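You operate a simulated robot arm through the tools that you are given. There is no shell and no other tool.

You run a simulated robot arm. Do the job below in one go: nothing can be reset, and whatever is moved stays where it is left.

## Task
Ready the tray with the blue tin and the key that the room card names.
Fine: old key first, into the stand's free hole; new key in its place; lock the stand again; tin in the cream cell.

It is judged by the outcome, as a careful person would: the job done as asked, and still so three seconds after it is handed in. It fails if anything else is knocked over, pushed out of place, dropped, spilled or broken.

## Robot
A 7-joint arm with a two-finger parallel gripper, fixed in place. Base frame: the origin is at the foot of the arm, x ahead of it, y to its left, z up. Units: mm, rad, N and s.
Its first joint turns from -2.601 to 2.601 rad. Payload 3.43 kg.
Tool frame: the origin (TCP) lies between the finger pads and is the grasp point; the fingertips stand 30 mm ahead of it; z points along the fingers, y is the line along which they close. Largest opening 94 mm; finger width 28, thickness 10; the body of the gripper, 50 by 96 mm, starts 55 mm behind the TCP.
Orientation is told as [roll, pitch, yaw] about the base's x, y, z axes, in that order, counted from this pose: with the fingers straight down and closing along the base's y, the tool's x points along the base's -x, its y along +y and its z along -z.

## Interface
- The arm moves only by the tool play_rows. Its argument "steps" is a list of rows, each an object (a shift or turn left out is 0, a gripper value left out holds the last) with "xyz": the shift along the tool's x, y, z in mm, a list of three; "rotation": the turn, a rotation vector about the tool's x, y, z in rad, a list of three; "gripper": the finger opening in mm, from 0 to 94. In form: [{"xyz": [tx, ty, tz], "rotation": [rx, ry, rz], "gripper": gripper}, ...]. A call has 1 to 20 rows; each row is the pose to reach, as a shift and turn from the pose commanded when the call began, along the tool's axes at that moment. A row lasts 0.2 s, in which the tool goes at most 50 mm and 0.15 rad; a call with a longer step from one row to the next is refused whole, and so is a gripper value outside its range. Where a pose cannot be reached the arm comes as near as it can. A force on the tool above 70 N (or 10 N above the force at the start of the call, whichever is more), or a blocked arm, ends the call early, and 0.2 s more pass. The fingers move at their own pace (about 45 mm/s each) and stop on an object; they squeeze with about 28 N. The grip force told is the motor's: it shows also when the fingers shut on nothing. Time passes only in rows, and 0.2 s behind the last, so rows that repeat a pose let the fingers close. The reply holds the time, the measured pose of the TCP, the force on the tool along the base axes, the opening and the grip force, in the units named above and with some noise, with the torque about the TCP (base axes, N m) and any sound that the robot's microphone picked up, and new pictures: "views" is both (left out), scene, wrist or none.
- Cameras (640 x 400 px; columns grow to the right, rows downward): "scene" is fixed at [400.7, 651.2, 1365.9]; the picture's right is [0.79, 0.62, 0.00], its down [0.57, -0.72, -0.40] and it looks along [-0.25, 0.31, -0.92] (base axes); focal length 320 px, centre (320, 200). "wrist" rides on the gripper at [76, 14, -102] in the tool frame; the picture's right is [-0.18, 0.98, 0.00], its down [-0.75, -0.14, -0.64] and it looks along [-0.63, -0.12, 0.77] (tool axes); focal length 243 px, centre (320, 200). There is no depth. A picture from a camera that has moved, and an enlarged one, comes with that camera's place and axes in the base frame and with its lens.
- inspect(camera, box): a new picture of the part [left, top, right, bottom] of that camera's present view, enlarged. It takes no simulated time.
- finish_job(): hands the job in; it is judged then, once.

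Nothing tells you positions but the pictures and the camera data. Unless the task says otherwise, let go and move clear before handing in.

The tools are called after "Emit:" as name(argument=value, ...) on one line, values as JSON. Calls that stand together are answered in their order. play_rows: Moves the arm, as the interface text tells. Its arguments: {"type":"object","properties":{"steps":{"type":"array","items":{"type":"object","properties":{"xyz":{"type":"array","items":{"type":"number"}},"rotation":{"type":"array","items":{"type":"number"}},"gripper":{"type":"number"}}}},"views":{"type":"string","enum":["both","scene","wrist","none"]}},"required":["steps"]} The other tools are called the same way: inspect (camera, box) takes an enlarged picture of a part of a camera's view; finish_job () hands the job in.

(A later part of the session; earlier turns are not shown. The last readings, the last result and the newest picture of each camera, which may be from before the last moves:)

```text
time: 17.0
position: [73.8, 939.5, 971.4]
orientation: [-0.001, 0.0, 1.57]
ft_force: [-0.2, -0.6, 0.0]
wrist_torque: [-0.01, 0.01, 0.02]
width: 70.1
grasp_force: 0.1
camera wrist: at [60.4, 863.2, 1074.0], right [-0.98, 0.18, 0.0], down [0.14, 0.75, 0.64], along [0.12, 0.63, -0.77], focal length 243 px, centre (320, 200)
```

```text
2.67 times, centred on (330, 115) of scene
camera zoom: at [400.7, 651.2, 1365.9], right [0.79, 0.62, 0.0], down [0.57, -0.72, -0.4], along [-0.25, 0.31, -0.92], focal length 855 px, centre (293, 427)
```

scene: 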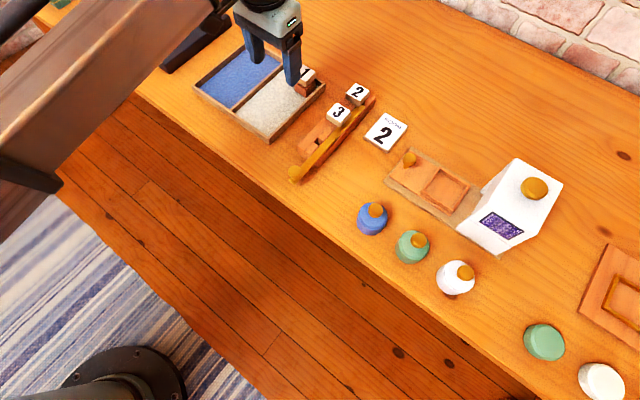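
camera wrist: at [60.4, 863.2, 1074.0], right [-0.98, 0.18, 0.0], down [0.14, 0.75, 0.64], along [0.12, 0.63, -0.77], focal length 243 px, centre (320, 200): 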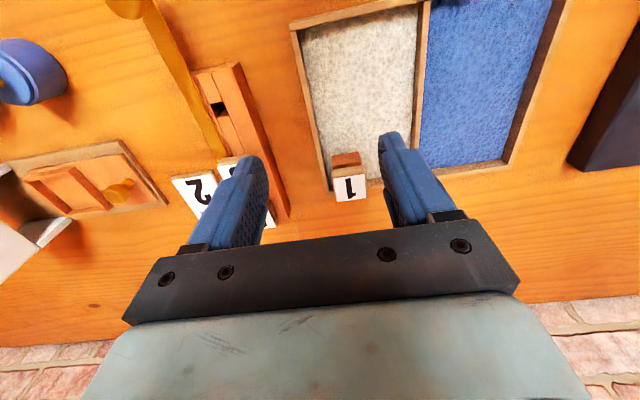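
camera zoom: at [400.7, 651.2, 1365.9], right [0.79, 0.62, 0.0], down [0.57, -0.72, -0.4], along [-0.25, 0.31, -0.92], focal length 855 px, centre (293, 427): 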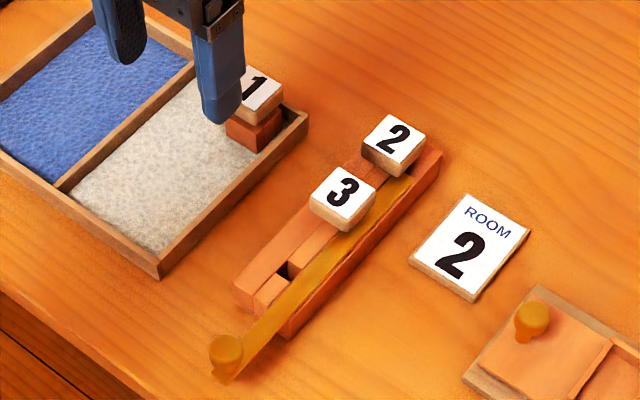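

Key 1 sits at about (57, 1034), cap top near z≈855, in the far right corner of the cream cell, square to the base axes. I'll test whether the arm reaches above it with the tool straight down.

Emit:
play_rows(steps=[{"xyz": [-30, 8, 10], "gripper": 60}, {"xyz": [-60, 17, 20]}, {"xyz": [-94.5, 17, 40]}, {"xyz": [-94.5, 17, 40]}, {"xyz": [-94.5, 17, 40]}], views="both")

Emit:
inspect(camera="wrist", box=[220, 60, 440, 240])

Emit:
inspect(camera="scene", box=[250, 30, 350, 130])

```text
time: 18.2
position: [59.7, 1034.4, 932.2]
orientation: [0.0, -0.001, 1.57]
ft_force: [0.3, 0.0, 1.0]
wrist_torque: [-0.02, -0.05, 0.02]
width: 60.1
grasp_force: 0.1
camera wrist: at [46.0, 958.2, 1034.3], right [-0.98, 0.18, 0.0], down [0.14, 0.75, 0.64], along [0.12, 0.63, -0.77], focal length 243 px, centre (320, 200)
```

scene: 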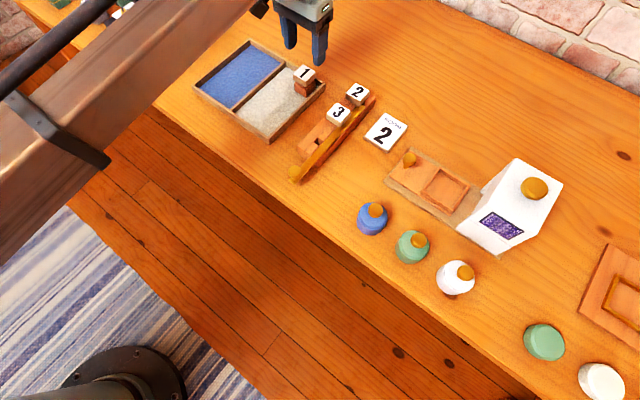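
wrist: 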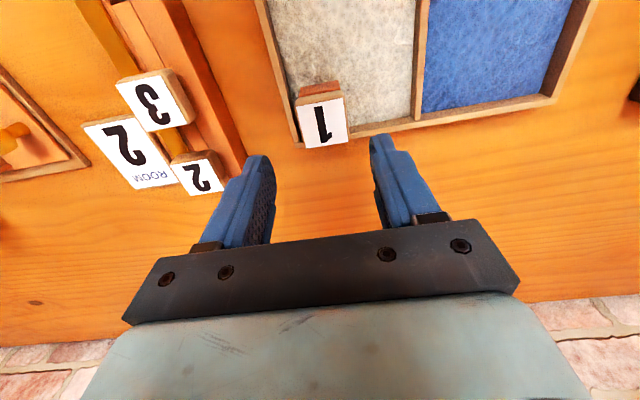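

```text
2.22 times, centred on (330, 150) of wrist
camera zoom: at [46.0, 958.2, 1034.3], right [-0.98, 0.18, 0.0], down [0.14, 0.75, 0.64], along [0.12, 0.63, -0.77], focal length 539 px, centre (298, 311)
```

zoom: 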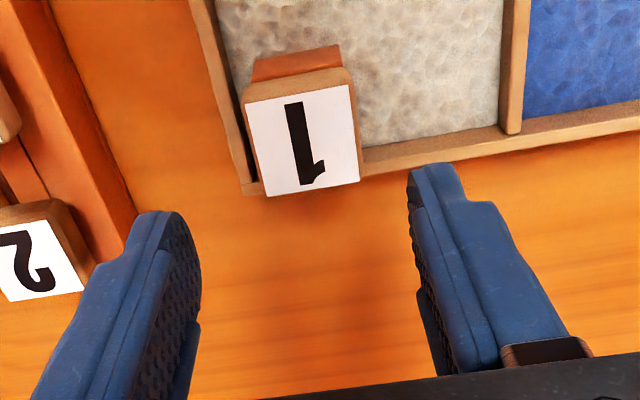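

```text
4.00 times, centred on (300, 80) of scene
camera zoom: at [400.7, 651.2, 1365.9], right [0.79, 0.62, 0.0], down [0.57, -0.72, -0.4], along [-0.25, 0.31, -0.92], focal length 1282 px, centre (400, 680)
```

zoom: 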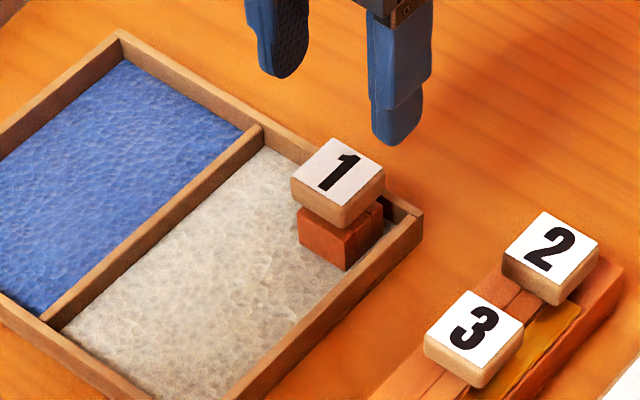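

The arm reaches here with the tool straight down. Refined, key 1 is at about (57, 1031), cap top ≈857, about 35 mm wide and 14 mm thick. I'll go down with the fingers either side of the cap and close on it.

Emit:
play_rows(steps=[{"xyz": [3, 2.4, 20]}, {"xyz": [3, 2.4, 40]}, {"xyz": [3, 2.4, 55]}, {"xyz": [3, 2.4, 67]}, {"xyz": [3, 2.4, 67]}], views="both")

Emit:
inspect(camera="wrist", box=[220, 60, 440, 240])

Emit:
inspect(camera="scene", box=[250, 30, 350, 130])

```text
time: 19.4
position: [56.1, 1031.4, 866.6]
orientation: [0.001, 0.0, 1.57]
ft_force: [-1.3, 0.4, 0.8]
wrist_torque: [0.0, -0.01, 0.02]
width: 60.0
grasp_force: 0.0
camera wrist: at [42.6, 954.8, 968.6], right [-0.98, 0.18, 0.0], down [0.14, 0.75, 0.64], along [0.12, 0.63, -0.77], focal length 243 px, centre (320, 200)
```

scene: 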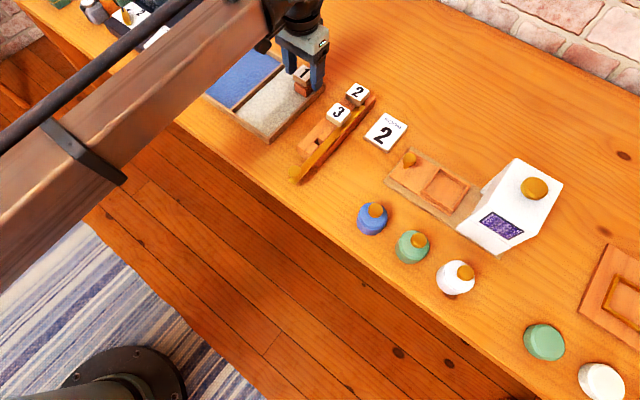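
wrist: 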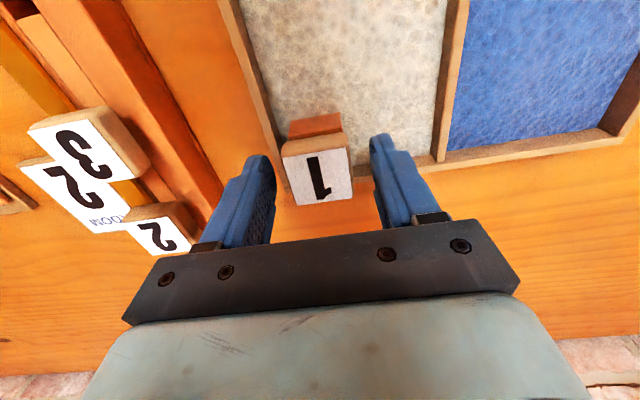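

```text
2.22 times, centred on (330, 150) of wrist
camera zoom: at [42.6, 954.8, 968.6], right [-0.98, 0.18, 0.0], down [0.14, 0.75, 0.64], along [0.12, 0.63, -0.77], focal length 539 px, centre (298, 311)
```

zoom: 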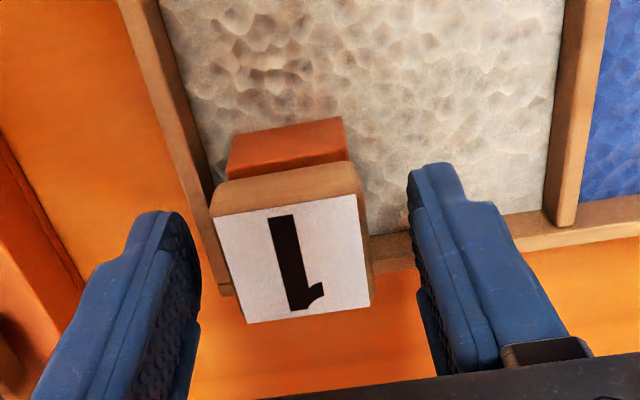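

```text
4.00 times, centred on (300, 80) of scene
camera zoom: at [400.7, 651.2, 1365.9], right [0.79, 0.62, 0.0], down [0.57, -0.72, -0.4], along [-0.25, 0.31, -0.92], focal length 1282 px, centre (400, 680)
```

zoom: 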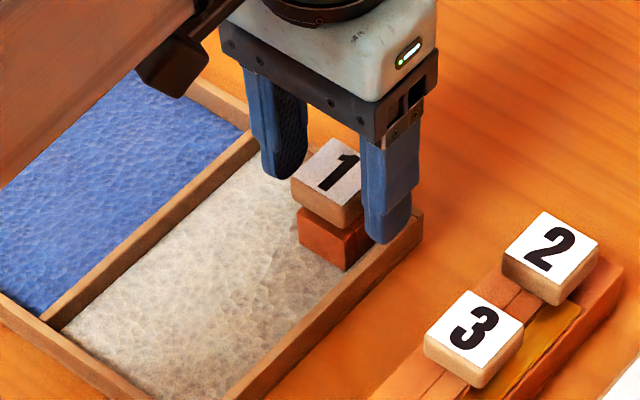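

The cap is centred between the fingers at about (56.5, 1030). I'll close on it.

Emit:
play_rows(steps=[{"xyz": [0, 0, 0], "gripper": 40}, {"xyz": [0, 0, 0], "gripper": 25}, {"xyz": [0, 0, 0], "gripper": 25}, {"xyz": [0, 0, 0], "gripper": 25}], views="wrist")

```text
time: 20.4
position: [56.0, 1030.2, 866.2]
orientation: [-0.001, -0.001, 1.571]
ft_force: [0.1, 0.9, 0.3]
wrist_torque: [0.02, -0.02, -0.01]
width: 36.9
grasp_force: 27.7
camera wrist: at [42.6, 954.8, 968.7], right [-0.98, 0.18, 0.0], down [0.14, 0.75, 0.64], along [0.12, 0.63, -0.77], focal length 243 px, centre (320, 200)
```

wrist: 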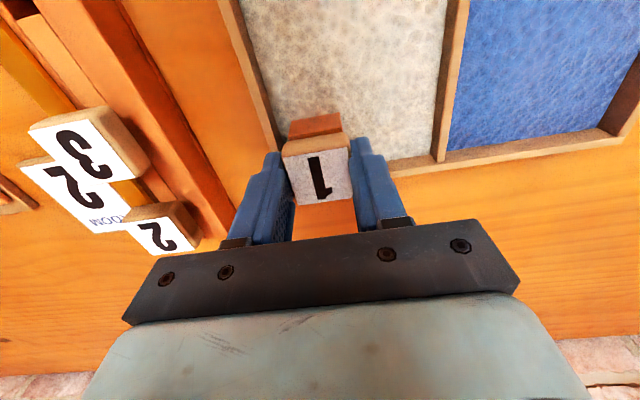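

Key 1 is held (cap 36.9 mm wide, no side load). I'll lift it straight up slowly and look at its stem and the socket.

Emit:
play_rows(steps=[{"xyz": [0, 0, -5]}, {"xyz": [0, 0, -10]}, {"xyz": [0, 0, -18]}, {"xyz": [0, 0, -28]}, {"xyz": [0, 0, -28]}], views="both")

Emit:
inspect(camera="wrist", box=[220, 60, 440, 240])

Emit:
inspect(camera="scene", box=[250, 30, 350, 130])

```text
time: 21.6
position: [55.7, 1030.9, 894.4]
orientation: [0.0, -0.001, 1.571]
ft_force: [-1.0, 0.1, -0.2]
wrist_torque: [-0.02, 0.02, 0.01]
width: 37.2
grasp_force: 28.2
camera wrist: at [42.5, 954.7, 996.6], right [-0.98, 0.18, 0.0], down [0.14, 0.75, 0.64], along [0.12, 0.63, -0.77], focal length 243 px, centre (320, 200)
```

scene: 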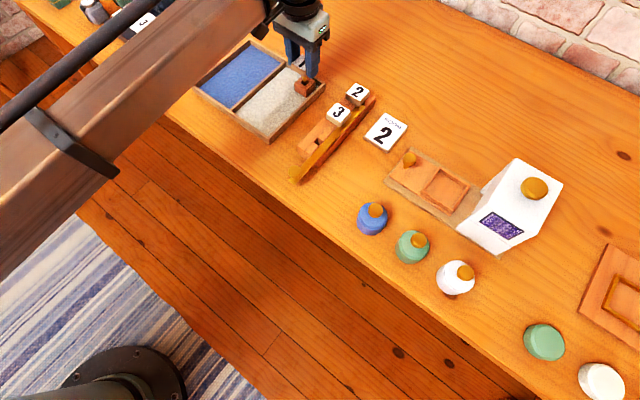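
wrist: 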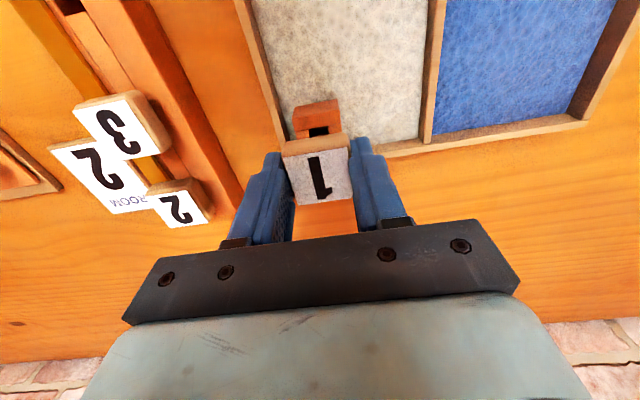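

```text
2.22 times, centred on (330, 150) of wrist
camera zoom: at [42.5, 954.7, 996.6], right [-0.98, 0.18, 0.0], down [0.14, 0.75, 0.64], along [0.12, 0.63, -0.77], focal length 539 px, centre (298, 311)
```

zoom: 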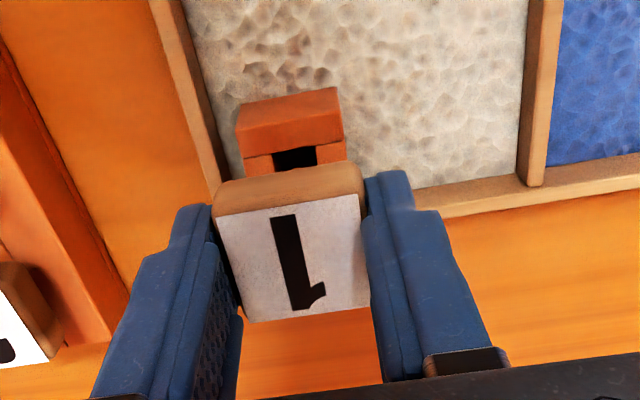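

```text
4.00 times, centred on (300, 80) of scene
camera zoom: at [400.7, 651.2, 1365.9], right [0.79, 0.62, 0.0], down [0.57, -0.72, -0.4], along [-0.25, 0.31, -0.92], focal length 1282 px, centre (400, 680)
```

zoom: 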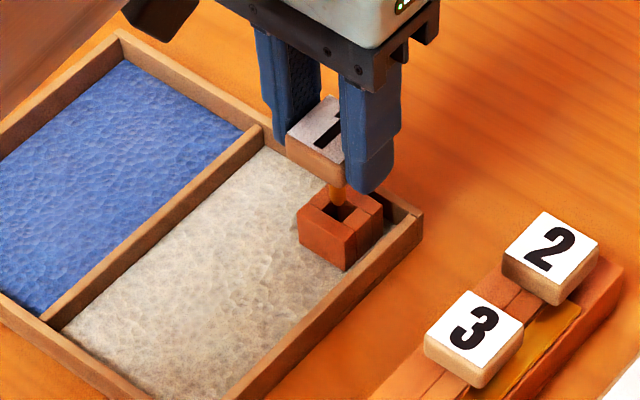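

The key lifts freely and a stem still reaches into a square socket hole. I'll lift further to clear it.

Emit:
play_rows(steps=[{"xyz": [0, 0, -12]}, {"xyz": [0, 0, -24]}, {"xyz": [0, 0, -40]}, {"xyz": [0, 0, -55]}, {"xyz": [0, 0, -55]}], views="both")

Emit:
inspect(camera="wrist", box=[220, 60, 440, 240])

Emit:
inspect(camera="scene", box=[260, 20, 360, 130])

```text
time: 22.8
position: [55.4, 1031.2, 949.5]
orientation: [0.001, 0.001, 1.572]
ft_force: [0.2, 0.1, -1.0]
wrist_torque: [0.03, -0.01, -0.03]
width: 37.2
grasp_force: 28.5
camera wrist: at [42.1, 954.5, 1052.2], right [-0.98, 0.18, 0.0], down [0.14, 0.75, 0.64], along [0.12, 0.63, -0.77], focal length 243 px, centre (320, 200)
```

scene: 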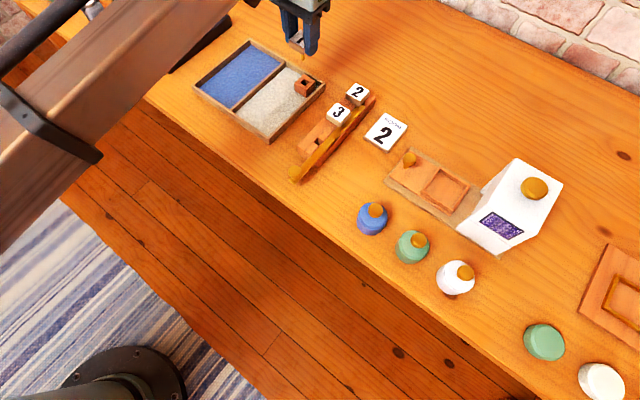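
wrist: 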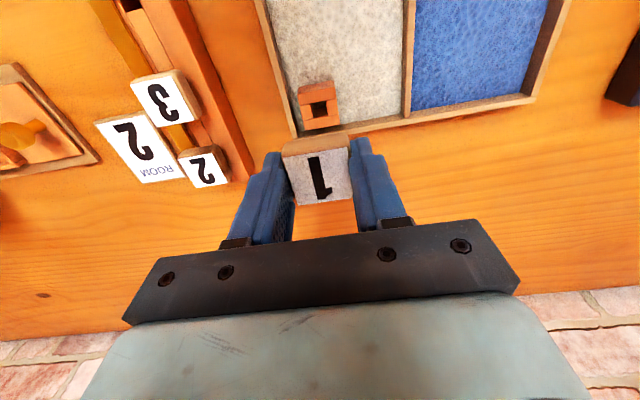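

```text
2.22 times, centred on (330, 150) of wrist
camera zoom: at [42.1, 954.5, 1052.2], right [-0.98, 0.18, 0.0], down [0.14, 0.75, 0.64], along [0.12, 0.63, -0.77], focal length 539 px, centre (298, 311)
```

zoom: 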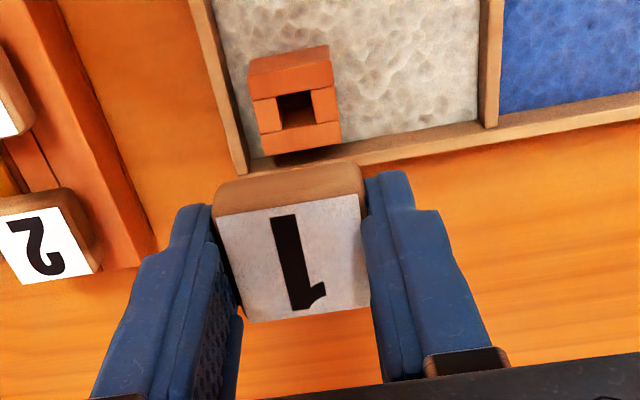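

```text
3.64 times, centred on (310, 75) of scene
camera zoom: at [400.7, 651.2, 1365.9], right [0.79, 0.62, 0.0], down [0.57, -0.72, -0.4], along [-0.25, 0.31, -0.92], focal length 1165 px, centre (356, 654)
```

zoom: 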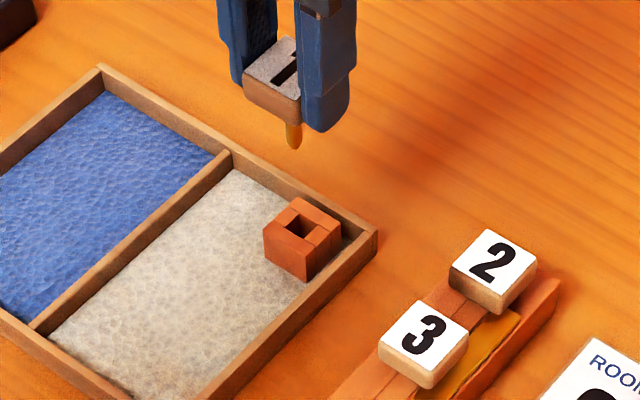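

Key 1 is clear: it has a round stem with a tapered tip, and the tray socket has a square hole roomy enough for it. I'll carry it at this height to above the free hole near (175, 928) and compare the hole's image position with the socket's.

Emit:
play_rows(steps=[{"xyz": [22, -26, 0]}, {"xyz": [48, -56, 0]}, {"xyz": [75, -88, 0]}, {"xyz": [103, -119, 0]}, {"xyz": [103, -119, 0]}, {"xyz": [103, -119, 0]}], views="both")

Emit:
inspect(camera="wrist", box=[220, 60, 440, 240])

Emit:
inspect(camera="scene", box=[270, 50, 390, 190])

```text
time: 24.2
position: [175.4, 926.5, 946.9]
orientation: [-0.001, 0.0, 1.572]
ft_force: [0.6, 0.0, -0.7]
wrist_torque: [0.02, 0.02, -0.01]
width: 37.1
grasp_force: 27.6
camera wrist: at [162.2, 850.1, 1050.0], right [-0.98, 0.18, 0.0], down [0.14, 0.75, 0.64], along [0.12, 0.63, -0.77], focal length 243 px, centre (320, 200)
```

scene: 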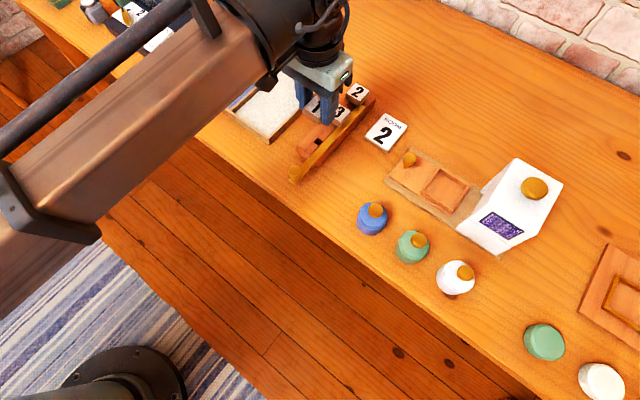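
wrist: 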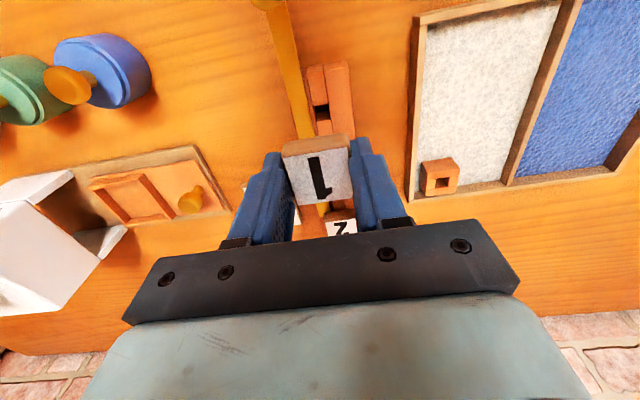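

```text
2.22 times, centred on (330, 150) of wrist
camera zoom: at [162.2, 850.1, 1050.0], right [-0.98, 0.18, 0.0], down [0.14, 0.75, 0.64], along [0.12, 0.63, -0.77], focal length 539 px, centre (298, 311)
```

zoom: 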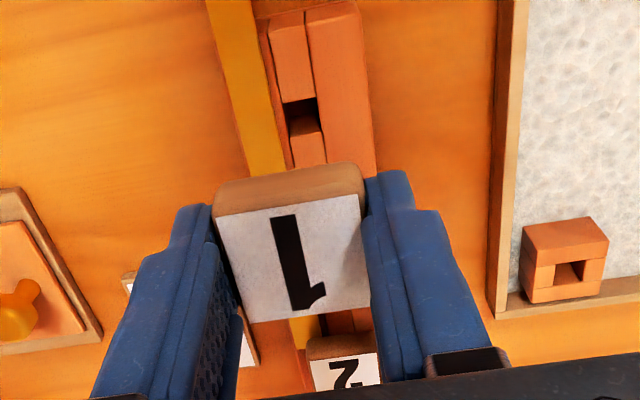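

```text
2.86 times, centred on (330, 120) of scene
camera zoom: at [400.7, 651.2, 1365.9], right [0.79, 0.62, 0.0], down [0.57, -0.72, -0.4], along [-0.25, 0.31, -0.92], focal length 916 px, centre (291, 429)
```

zoom: 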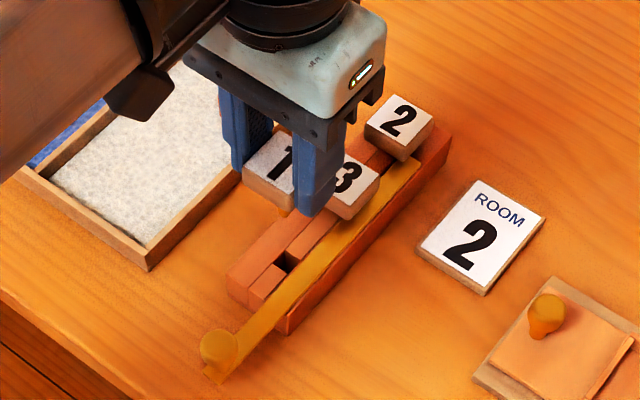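

Emit:
inspect(camera="wrist", box=[290, 60, 360, 140])

Emit:
inspect(camera="wrist", box=[400, 140, 480, 210])

Emit:
inspect(camera="scene", box=[290, 110, 350, 180])

```text
5.00 times, centred on (325, 100) of wrist
camera zoom: at [162.2, 850.1, 1050.0], right [-0.98, 0.18, 0.0], down [0.14, 0.75, 0.64], along [0.12, 0.63, -0.77], focal length 1213 px, centre (295, 700)
```

zoom: 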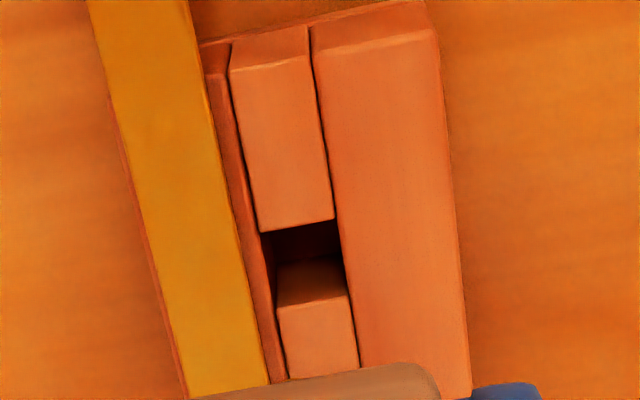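

```text
5.71 times, centred on (440, 175) of wrist
camera zoom: at [162.2, 850.1, 1050.0], right [-0.98, 0.18, 0.0], down [0.14, 0.75, 0.64], along [0.12, 0.63, -0.77], focal length 1386 px, centre (-366, 343)
```

zoom: 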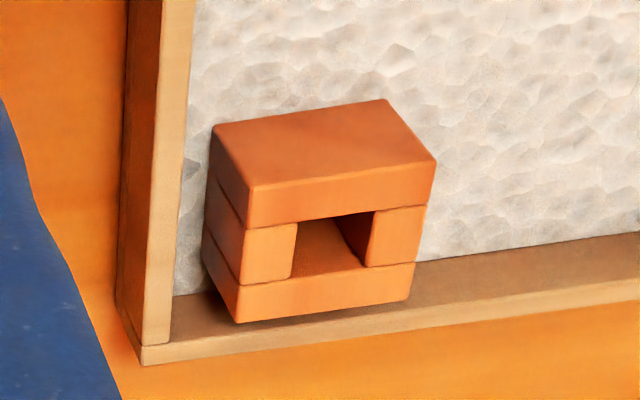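

```text
5.71 times, centred on (320, 145) of scene
camera zoom: at [400.7, 651.2, 1365.9], right [0.79, 0.62, 0.0], down [0.57, -0.72, -0.4], along [-0.25, 0.31, -0.92], focal length 1831 px, centre (320, 514)
```

zoom: 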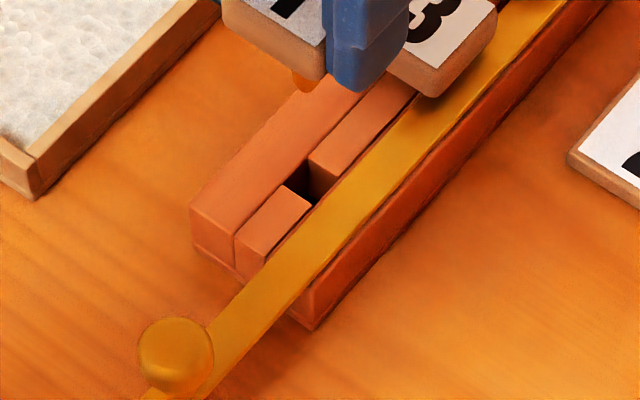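

The free hole opening works out at about (175, 931), top of the stand near z≈828, with the stem tip about 60 mm below TCP. I'll correct a few mm and lower to just above the hole to check the tip against it.

Emit:
play_rows(steps=[{"xyz": [-3.5, 1.4, 0]}, {"xyz": [-3.5, 1.4, 20]}, {"xyz": [-3.5, 1.4, 38]}, {"xyz": [-3.5, 1.4, 48]}, {"xyz": [-3.5, 1.4, 48]}], views="both")

Emit:
inspect(camera="scene", box=[290, 90, 360, 170])

Emit:
inspect(camera="wrist", box=[280, 60, 380, 180])

```text
time: 25.4
position: [172.9, 931.3, 899.1]
orientation: [0.001, 0.0, 1.572]
ft_force: [1.0, 0.2, -0.7]
wrist_torque: [-0.02, 0.04, 0.01]
width: 36.6
grasp_force: 28.2
camera wrist: at [159.6, 854.8, 1002.7], right [-0.98, 0.18, 0.0], down [0.14, 0.75, 0.64], along [0.12, 0.63, -0.77], focal length 243 px, centre (320, 200)
```

scene: 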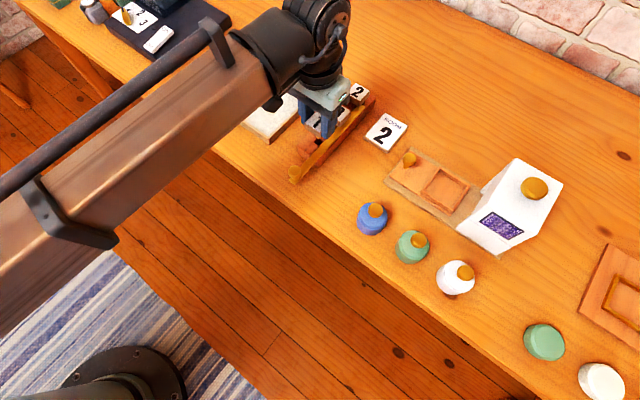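
wrist: 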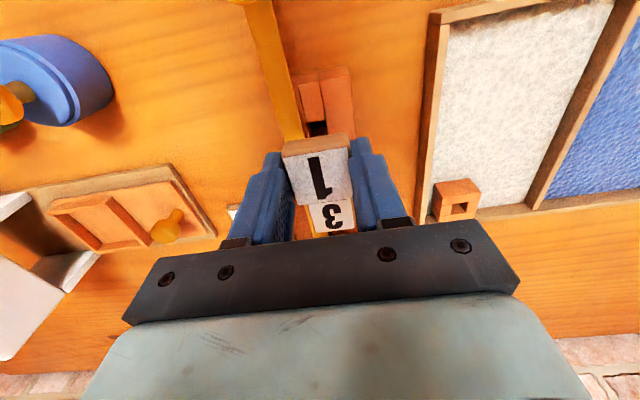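

```text
5.00 times, centred on (325, 130) of scene
camera zoom: at [400.7, 651.2, 1365.9], right [0.79, 0.62, 0.0], down [0.57, -0.72, -0.4], along [-0.25, 0.31, -0.92], focal length 1602 px, centre (295, 550)
```

zoom: 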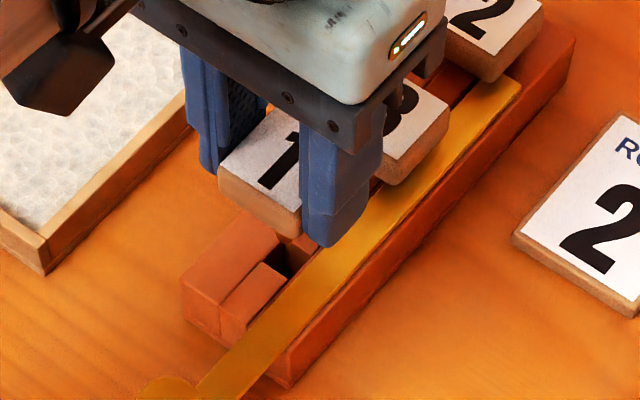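

```text
3.33 times, centred on (330, 120) of wrist
camera zoom: at [159.6, 854.8, 1002.7], right [-0.98, 0.18, 0.0], down [0.14, 0.75, 0.64], along [0.12, 0.63, -0.77], focal length 809 px, centre (287, 467)
```

zoom: 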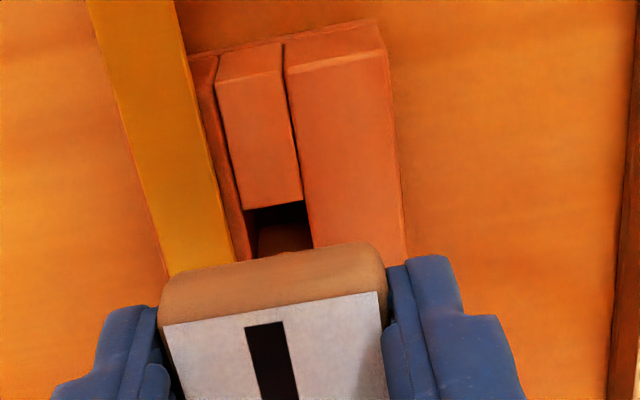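

The near edge of the hole compares well with the socket view; I need about +1.5 mm in x and −2 mm in y. I'll correct that and ease the tip in a few mm at a time, checking force.

Emit:
play_rows(steps=[{"xyz": [2, -1.6, 0]}, {"xyz": [2, -1.6, 4]}, {"xyz": [2, -1.6, 8]}, {"xyz": [2, -1.6, 12]}, {"xyz": [2, -1.6, 14]}, {"xyz": [2, -1.6, 14]}], views="both")

Emit:
inspect(camera="scene", box=[290, 90, 360, 170])

```text
time: 26.8
position: [175.9, 929.1, 887.1]
orientation: [0.001, 0.0, 1.569]
ft_force: [0.2, 0.3, -0.2]
wrist_torque: [-0.02, -0.01, -0.02]
width: 37.0
grasp_force: 28.2
camera wrist: at [161.6, 853.0, 989.5], right [-0.98, 0.18, 0.0], down [0.14, 0.75, 0.64], along [0.12, 0.63, -0.77], focal length 243 px, centre (320, 200)
```

scene: 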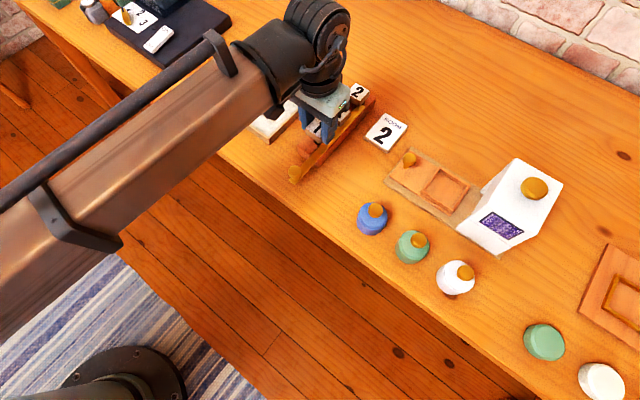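
wrist: 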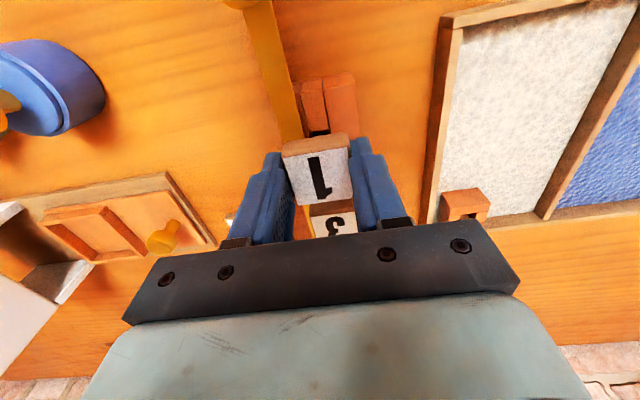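

```text
5.00 times, centred on (325, 130) of scene
camera zoom: at [400.7, 651.2, 1365.9], right [0.79, 0.62, 0.0], down [0.57, -0.72, -0.4], along [-0.25, 0.31, -0.92], focal length 1602 px, centre (295, 550)
```

zoom: 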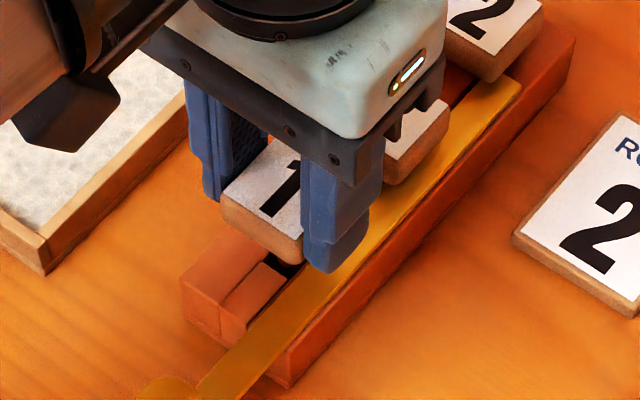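

No contact force yet, with the tip right at hole height. I'll continue down in small steps.

Emit:
play_rows(steps=[{"xyz": [0, 0, 2]}, {"xyz": [0, 0, 4]}, {"xyz": [0, 0, 6]}, {"xyz": [0, 0, 6]}], views="scene")

Emit:
inspect(camera="scene", box=[290, 90, 360, 170])

```text
time: 27.8
position: [173.7, 928.9, 880.3]
orientation: [0.0, 0.0, 1.572]
ft_force: [-0.1, -0.2, -0.4]
wrist_torque: [-0.01, -0.02, -0.01]
width: 36.9
grasp_force: 27.4
```

scene: 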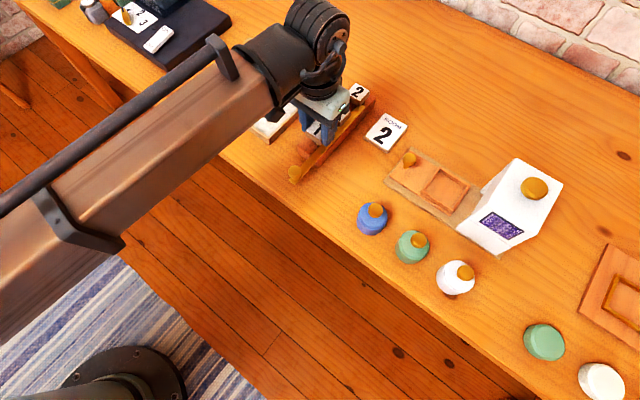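

```text
5.00 times, centred on (325, 130) of scene
camera zoom: at [400.7, 651.2, 1365.9], right [0.79, 0.62, 0.0], down [0.57, -0.72, -0.4], along [-0.25, 0.31, -0.92], focal length 1602 px, centre (295, 550)
```

zoom: 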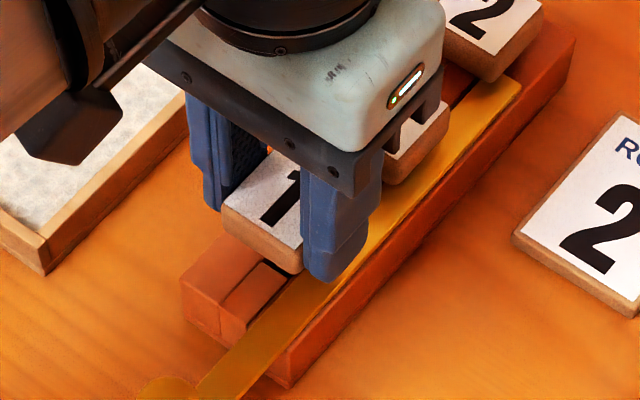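

The stem is going in with no resistance. I'll continue down toward the seated height.

Emit:
play_rows(steps=[{"xyz": [0, 0, 2]}, {"xyz": [0, 0, 4]}, {"xyz": [0, 0, 6]}, {"xyz": [0, 0, 7]}, {"xyz": [0, 0, 7]}], views="both")

Emit:
inspect(camera="scene", box=[290, 80, 360, 160])

Emit:
inspect(camera="wrist", box=[270, 100, 380, 240])

```text
time: 29.0
position: [174.0, 930.0, 874.0]
orientation: [-0.001, 0.002, 1.57]
ft_force: [-0.1, 0.0, -0.8]
wrist_torque: [-0.03, 0.0, -0.02]
width: 36.9
grasp_force: 28.2
camera wrist: at [161.1, 853.6, 976.6], right [-0.98, 0.18, 0.0], down [0.14, 0.75, 0.64], along [0.12, 0.63, -0.77], focal length 243 px, centre (320, 200)
```

scene: 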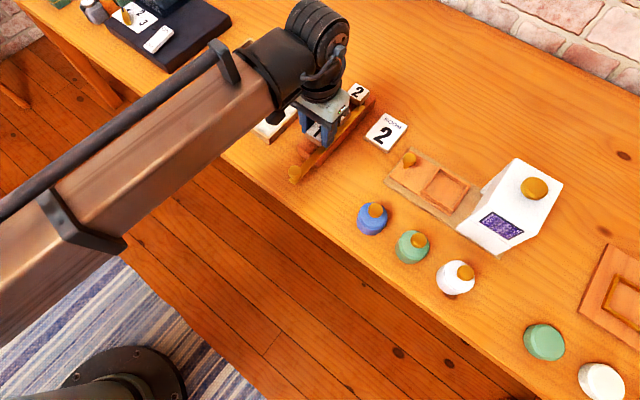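
wrist: 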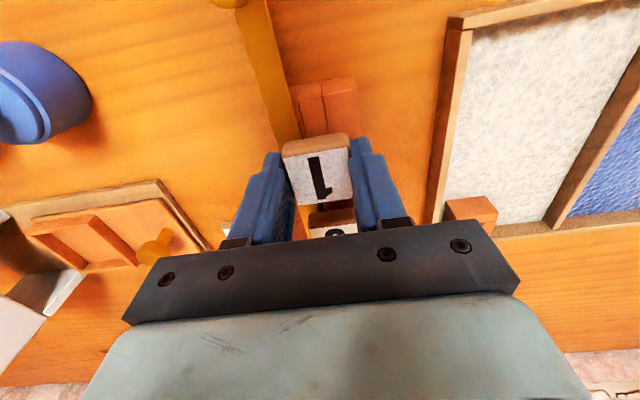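

```text
5.00 times, centred on (325, 120) of scene
camera zoom: at [400.7, 651.2, 1365.9], right [0.79, 0.62, 0.0], down [0.57, -0.72, -0.4], along [-0.25, 0.31, -0.92], focal length 1602 px, centre (295, 600)
```

zoom: 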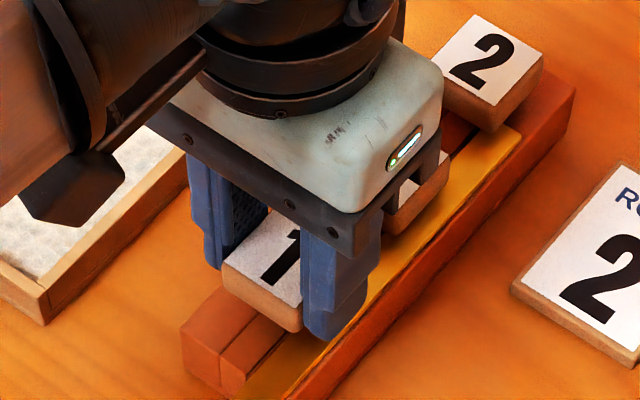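

```text
2.86 times, centred on (325, 170) of wrist
camera zoom: at [161.1, 853.6, 976.6], right [-0.98, 0.18, 0.0], down [0.14, 0.75, 0.64], along [0.12, 0.63, -0.77], focal length 693 px, centre (306, 286)
```

zoom: 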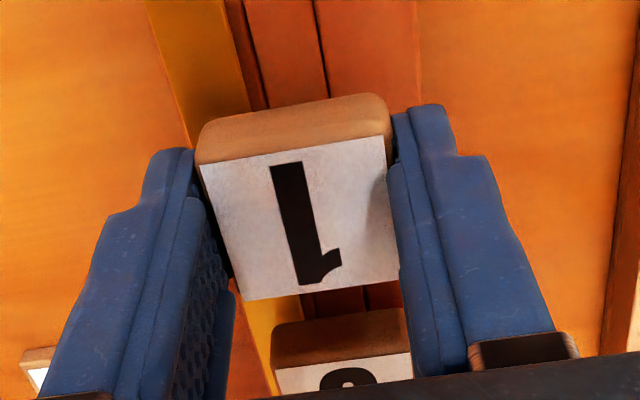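

Still no force, and the stem is well into the hole. I'll lower a few more mm, watching for seating contact.

Emit:
play_rows(steps=[{"xyz": [0, 0, 1.5]}, {"xyz": [0, 0, 3]}, {"xyz": [0, 0, 4.5]}, {"xyz": [0, 0, 4.5]}], views="scene")

Emit:
inspect(camera="scene", box=[290, 80, 360, 160])

```text
time: 30.0
position: [175.3, 928.5, 870.0]
orientation: [0.001, -0.001, 1.57]
ft_force: [0.2, 0.6, -0.7]
wrist_torque: [0.0, 0.0, -0.02]
width: 36.8
grasp_force: 27.8
```

scene: 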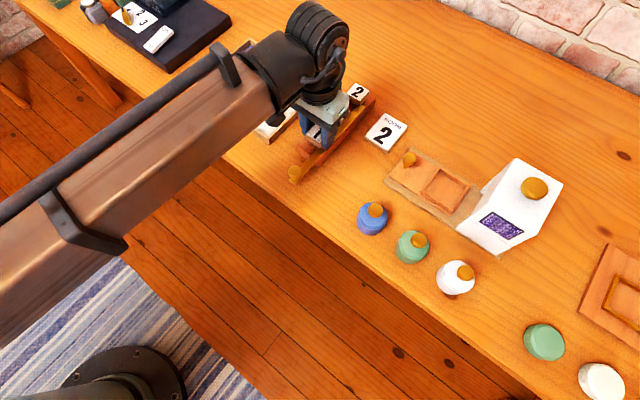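

```text
5.00 times, centred on (325, 120) of scene
camera zoom: at [400.7, 651.2, 1365.9], right [0.79, 0.62, 0.0], down [0.57, -0.72, -0.4], along [-0.25, 0.31, -0.92], focal length 1602 px, centre (295, 600)
```

zoom: 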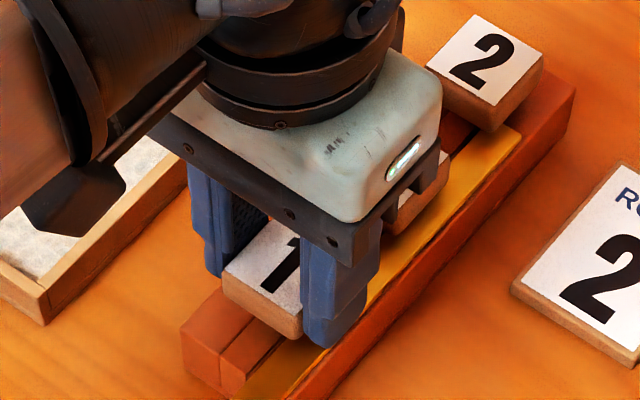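

Emit:
play_rows(steps=[{"xyz": [0, 0, 1]}, {"xyz": [0, 0, 2]}, {"xyz": [0, 0, 3]}, {"xyz": [0, 0, 3]}], views="both")

Emit:
inspect(camera="scene", box=[290, 80, 360, 160])

Emit:
inspect(camera="wrist", box=[270, 100, 380, 240])

```text
time: 31.0
position: [173.1, 929.0, 866.7]
orientation: [0.0, -0.001, 1.571]
ft_force: [-0.6, 0.9, -1.6]
wrist_torque: [0.02, -0.04, 0.02]
width: 37.1
grasp_force: 28.3
camera wrist: at [161.1, 853.2, 969.4], right [-0.98, 0.18, 0.0], down [0.14, 0.75, 0.64], along [0.12, 0.63, -0.77], focal length 243 px, centre (320, 200)
```

scene: 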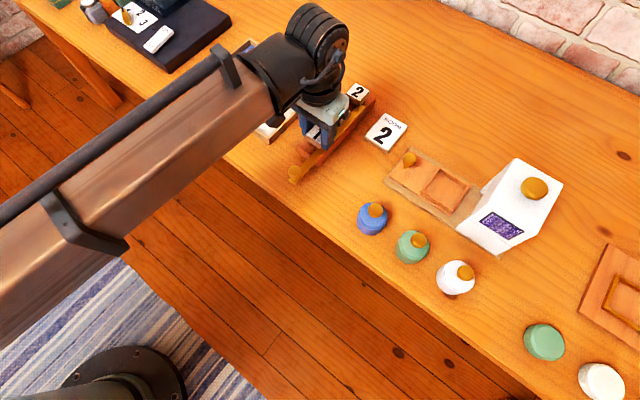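
wrist: 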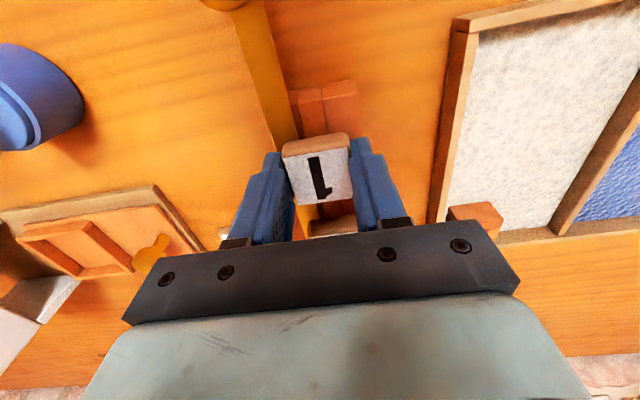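

```text
5.00 times, centred on (325, 120) of scene
camera zoom: at [400.7, 651.2, 1365.9], right [0.79, 0.62, 0.0], down [0.57, -0.72, -0.4], along [-0.25, 0.31, -0.92], focal length 1602 px, centre (295, 600)
```

zoom: 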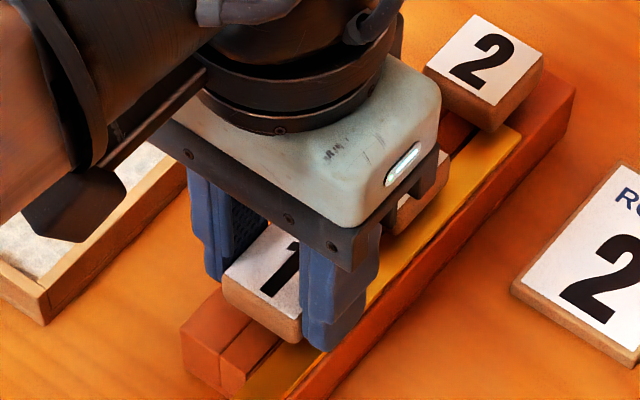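

```text
2.86 times, centred on (325, 170) of wrist
camera zoom: at [161.1, 853.2, 969.4], right [-0.98, 0.18, 0.0], down [0.14, 0.75, 0.64], along [0.12, 0.63, -0.77], focal length 693 px, centre (306, 286)
```

zoom: 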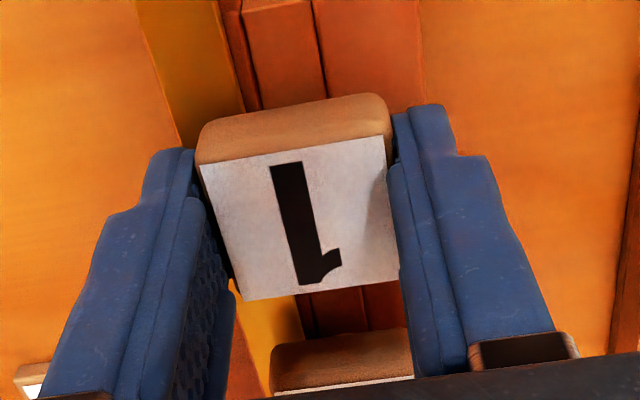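

Emit:
play_rows(steps=[{"xyz": [0, 0, 1]}, {"xyz": [0, 0, 1]}, {"xyz": [0, 0, 2]}, {"xyz": [0, 0, 2]}], views="none")

```text
time: 32.0
position: [175.1, 928.9, 867.1]
orientation: [0.0, -0.004, 1.572]
ft_force: [-3.3, 2.1, 24.1]
wrist_torque: [0.03, 0.06, 0.0]
width: 37.0
grasp_force: 28.3
```

Contact of 24 N with almost no torque: the key has seated at TCP z≈866, the same height as in the tray. I'll relieve the push, open and rise.

Emit:
play_rows(steps=[{"xyz": [0, 0, -2]}, {"xyz": [0, 0, -2], "gripper": 60}, {"xyz": [0, 0, -2], "gripper": 60}, {"xyz": [0, 0, -25]}, {"xyz": [0, 0, -60]}, {"xyz": [0, 0, -85]}, {"xyz": [0, 0, -85]}], views="both")

Emit:
inspect(camera="scene", box=[280, 70, 390, 190])

Emit:
inspect(camera="wrist", box=[220, 60, 440, 240])

```text
time: 33.6
position: [174.5, 927.1, 949.8]
orientation: [0.0, -0.001, 1.571]
ft_force: [0.0, -1.0, -0.5]
wrist_torque: [-0.02, -0.01, 0.01]
width: 60.0
grasp_force: 0.0
camera wrist: at [160.9, 852.1, 1052.8], right [-0.98, 0.18, 0.0], down [0.14, 0.75, 0.64], along [0.12, 0.63, -0.77], focal length 243 px, centre (320, 200)
```

scene: 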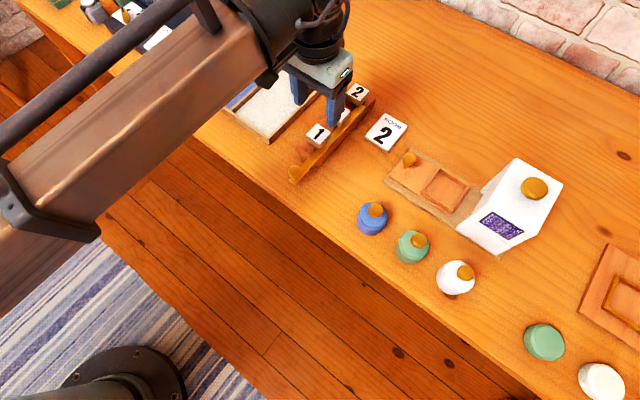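
wrist: 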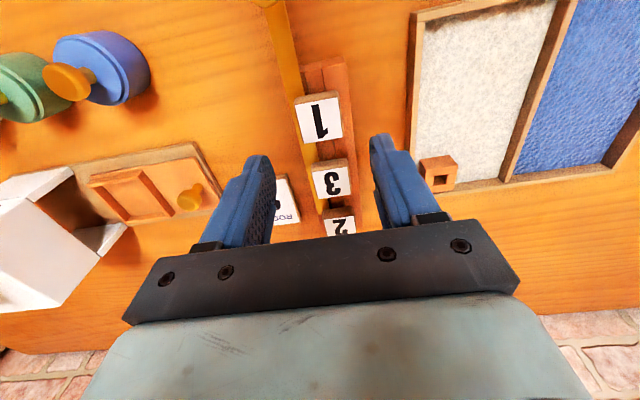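

```text
3.33 times, centred on (335, 130) of scene
camera zoom: at [400.7, 651.2, 1365.9], right [0.79, 0.62, 0.0], down [0.57, -0.72, -0.4], along [-0.25, 0.31, -0.92], focal length 1068 px, centre (270, 433)
```

zoom: 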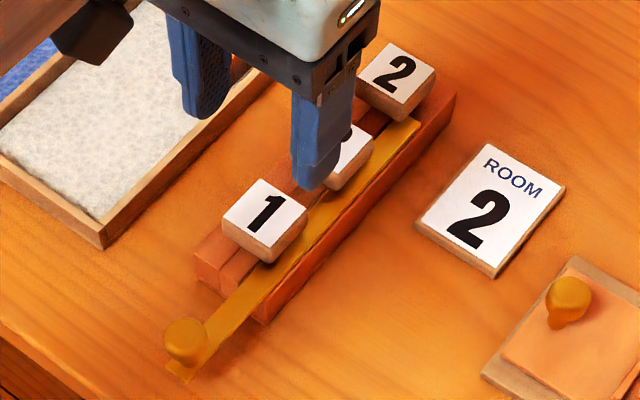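

```text
2.22 times, centred on (330, 150) of wrist
camera zoom: at [160.9, 852.1, 1052.8], right [-0.98, 0.18, 0.0], down [0.14, 0.75, 0.64], along [0.12, 0.63, -0.77], focal length 539 px, centre (298, 311)
```

zoom: 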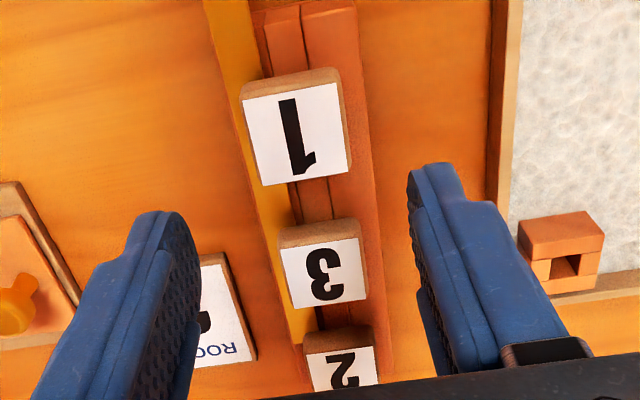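

Key 1 now sits in the stand level with the other caps. Next is key 2, expected near (174.5, 1059). I'll move over it at this height and check that the arm reaches.

Emit:
play_rows(steps=[{"xyz": [-35, 0, 0]}, {"xyz": [-70, 0, 0]}, {"xyz": [-105, 0, 0]}, {"xyz": [-131, 0, 0]}, {"xyz": [-131, 0, 0]}, {"xyz": [-131, 0, 0]}], views="both")

Emit:
inspect(camera="wrist", box=[220, 60, 440, 240])

Emit:
inspect(camera="scene", box=[280, 50, 390, 190])

```text
time: 35.0
position: [173.6, 1059.2, 948.9]
orientation: [0.002, 0.001, 1.57]
ft_force: [-0.7, -0.7, -0.3]
wrist_torque: [0.01, -0.02, 0.03]
width: 59.9
grasp_force: 0.1
camera wrist: at [160.8, 984.6, 1051.6], right [-0.98, 0.18, 0.0], down [0.14, 0.75, 0.64], along [0.12, 0.63, -0.77], focal length 243 px, centre (320, 200)
```

scene: 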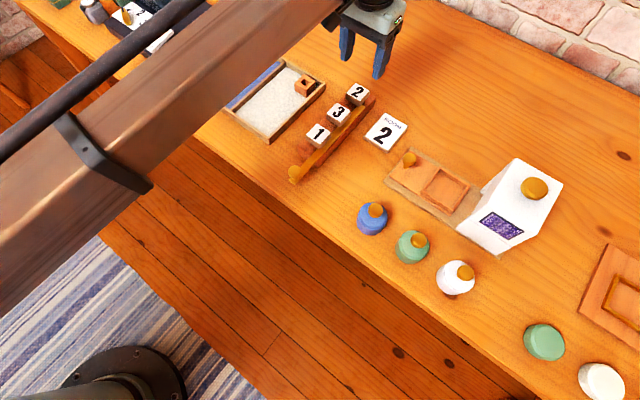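
wrist: 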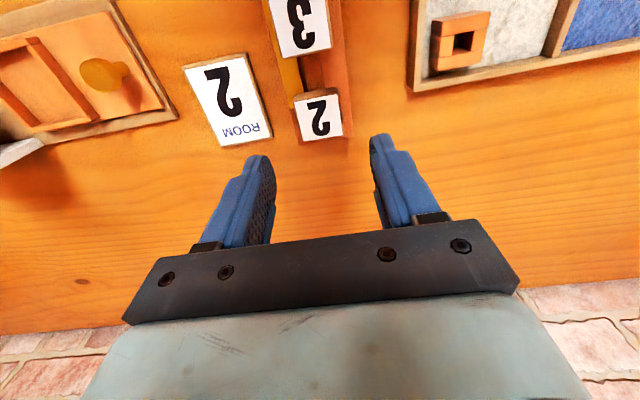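

```text
2.22 times, centred on (330, 150) of wrist
camera zoom: at [160.8, 984.6, 1051.6], right [-0.98, 0.18, 0.0], down [0.14, 0.75, 0.64], along [0.12, 0.63, -0.77], focal length 539 px, centre (298, 311)
```

zoom: 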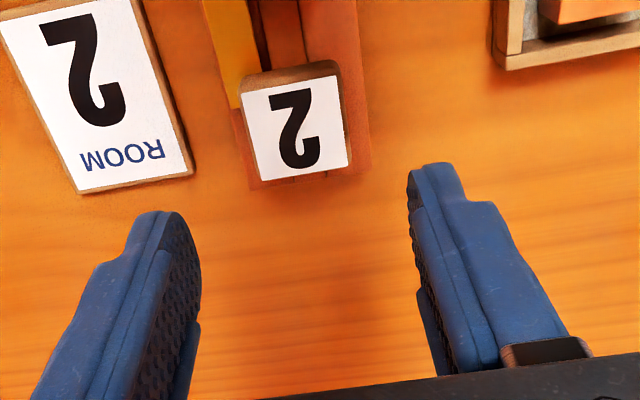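

```text
2.86 times, centred on (335, 120) of scene
camera zoom: at [400.7, 651.2, 1365.9], right [0.79, 0.62, 0.0], down [0.57, -0.72, -0.4], along [-0.25, 0.31, -0.92], focal length 916 px, centre (277, 429)
```

zoom: 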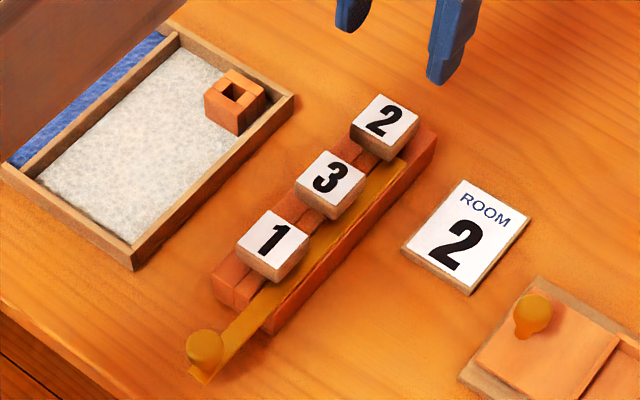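

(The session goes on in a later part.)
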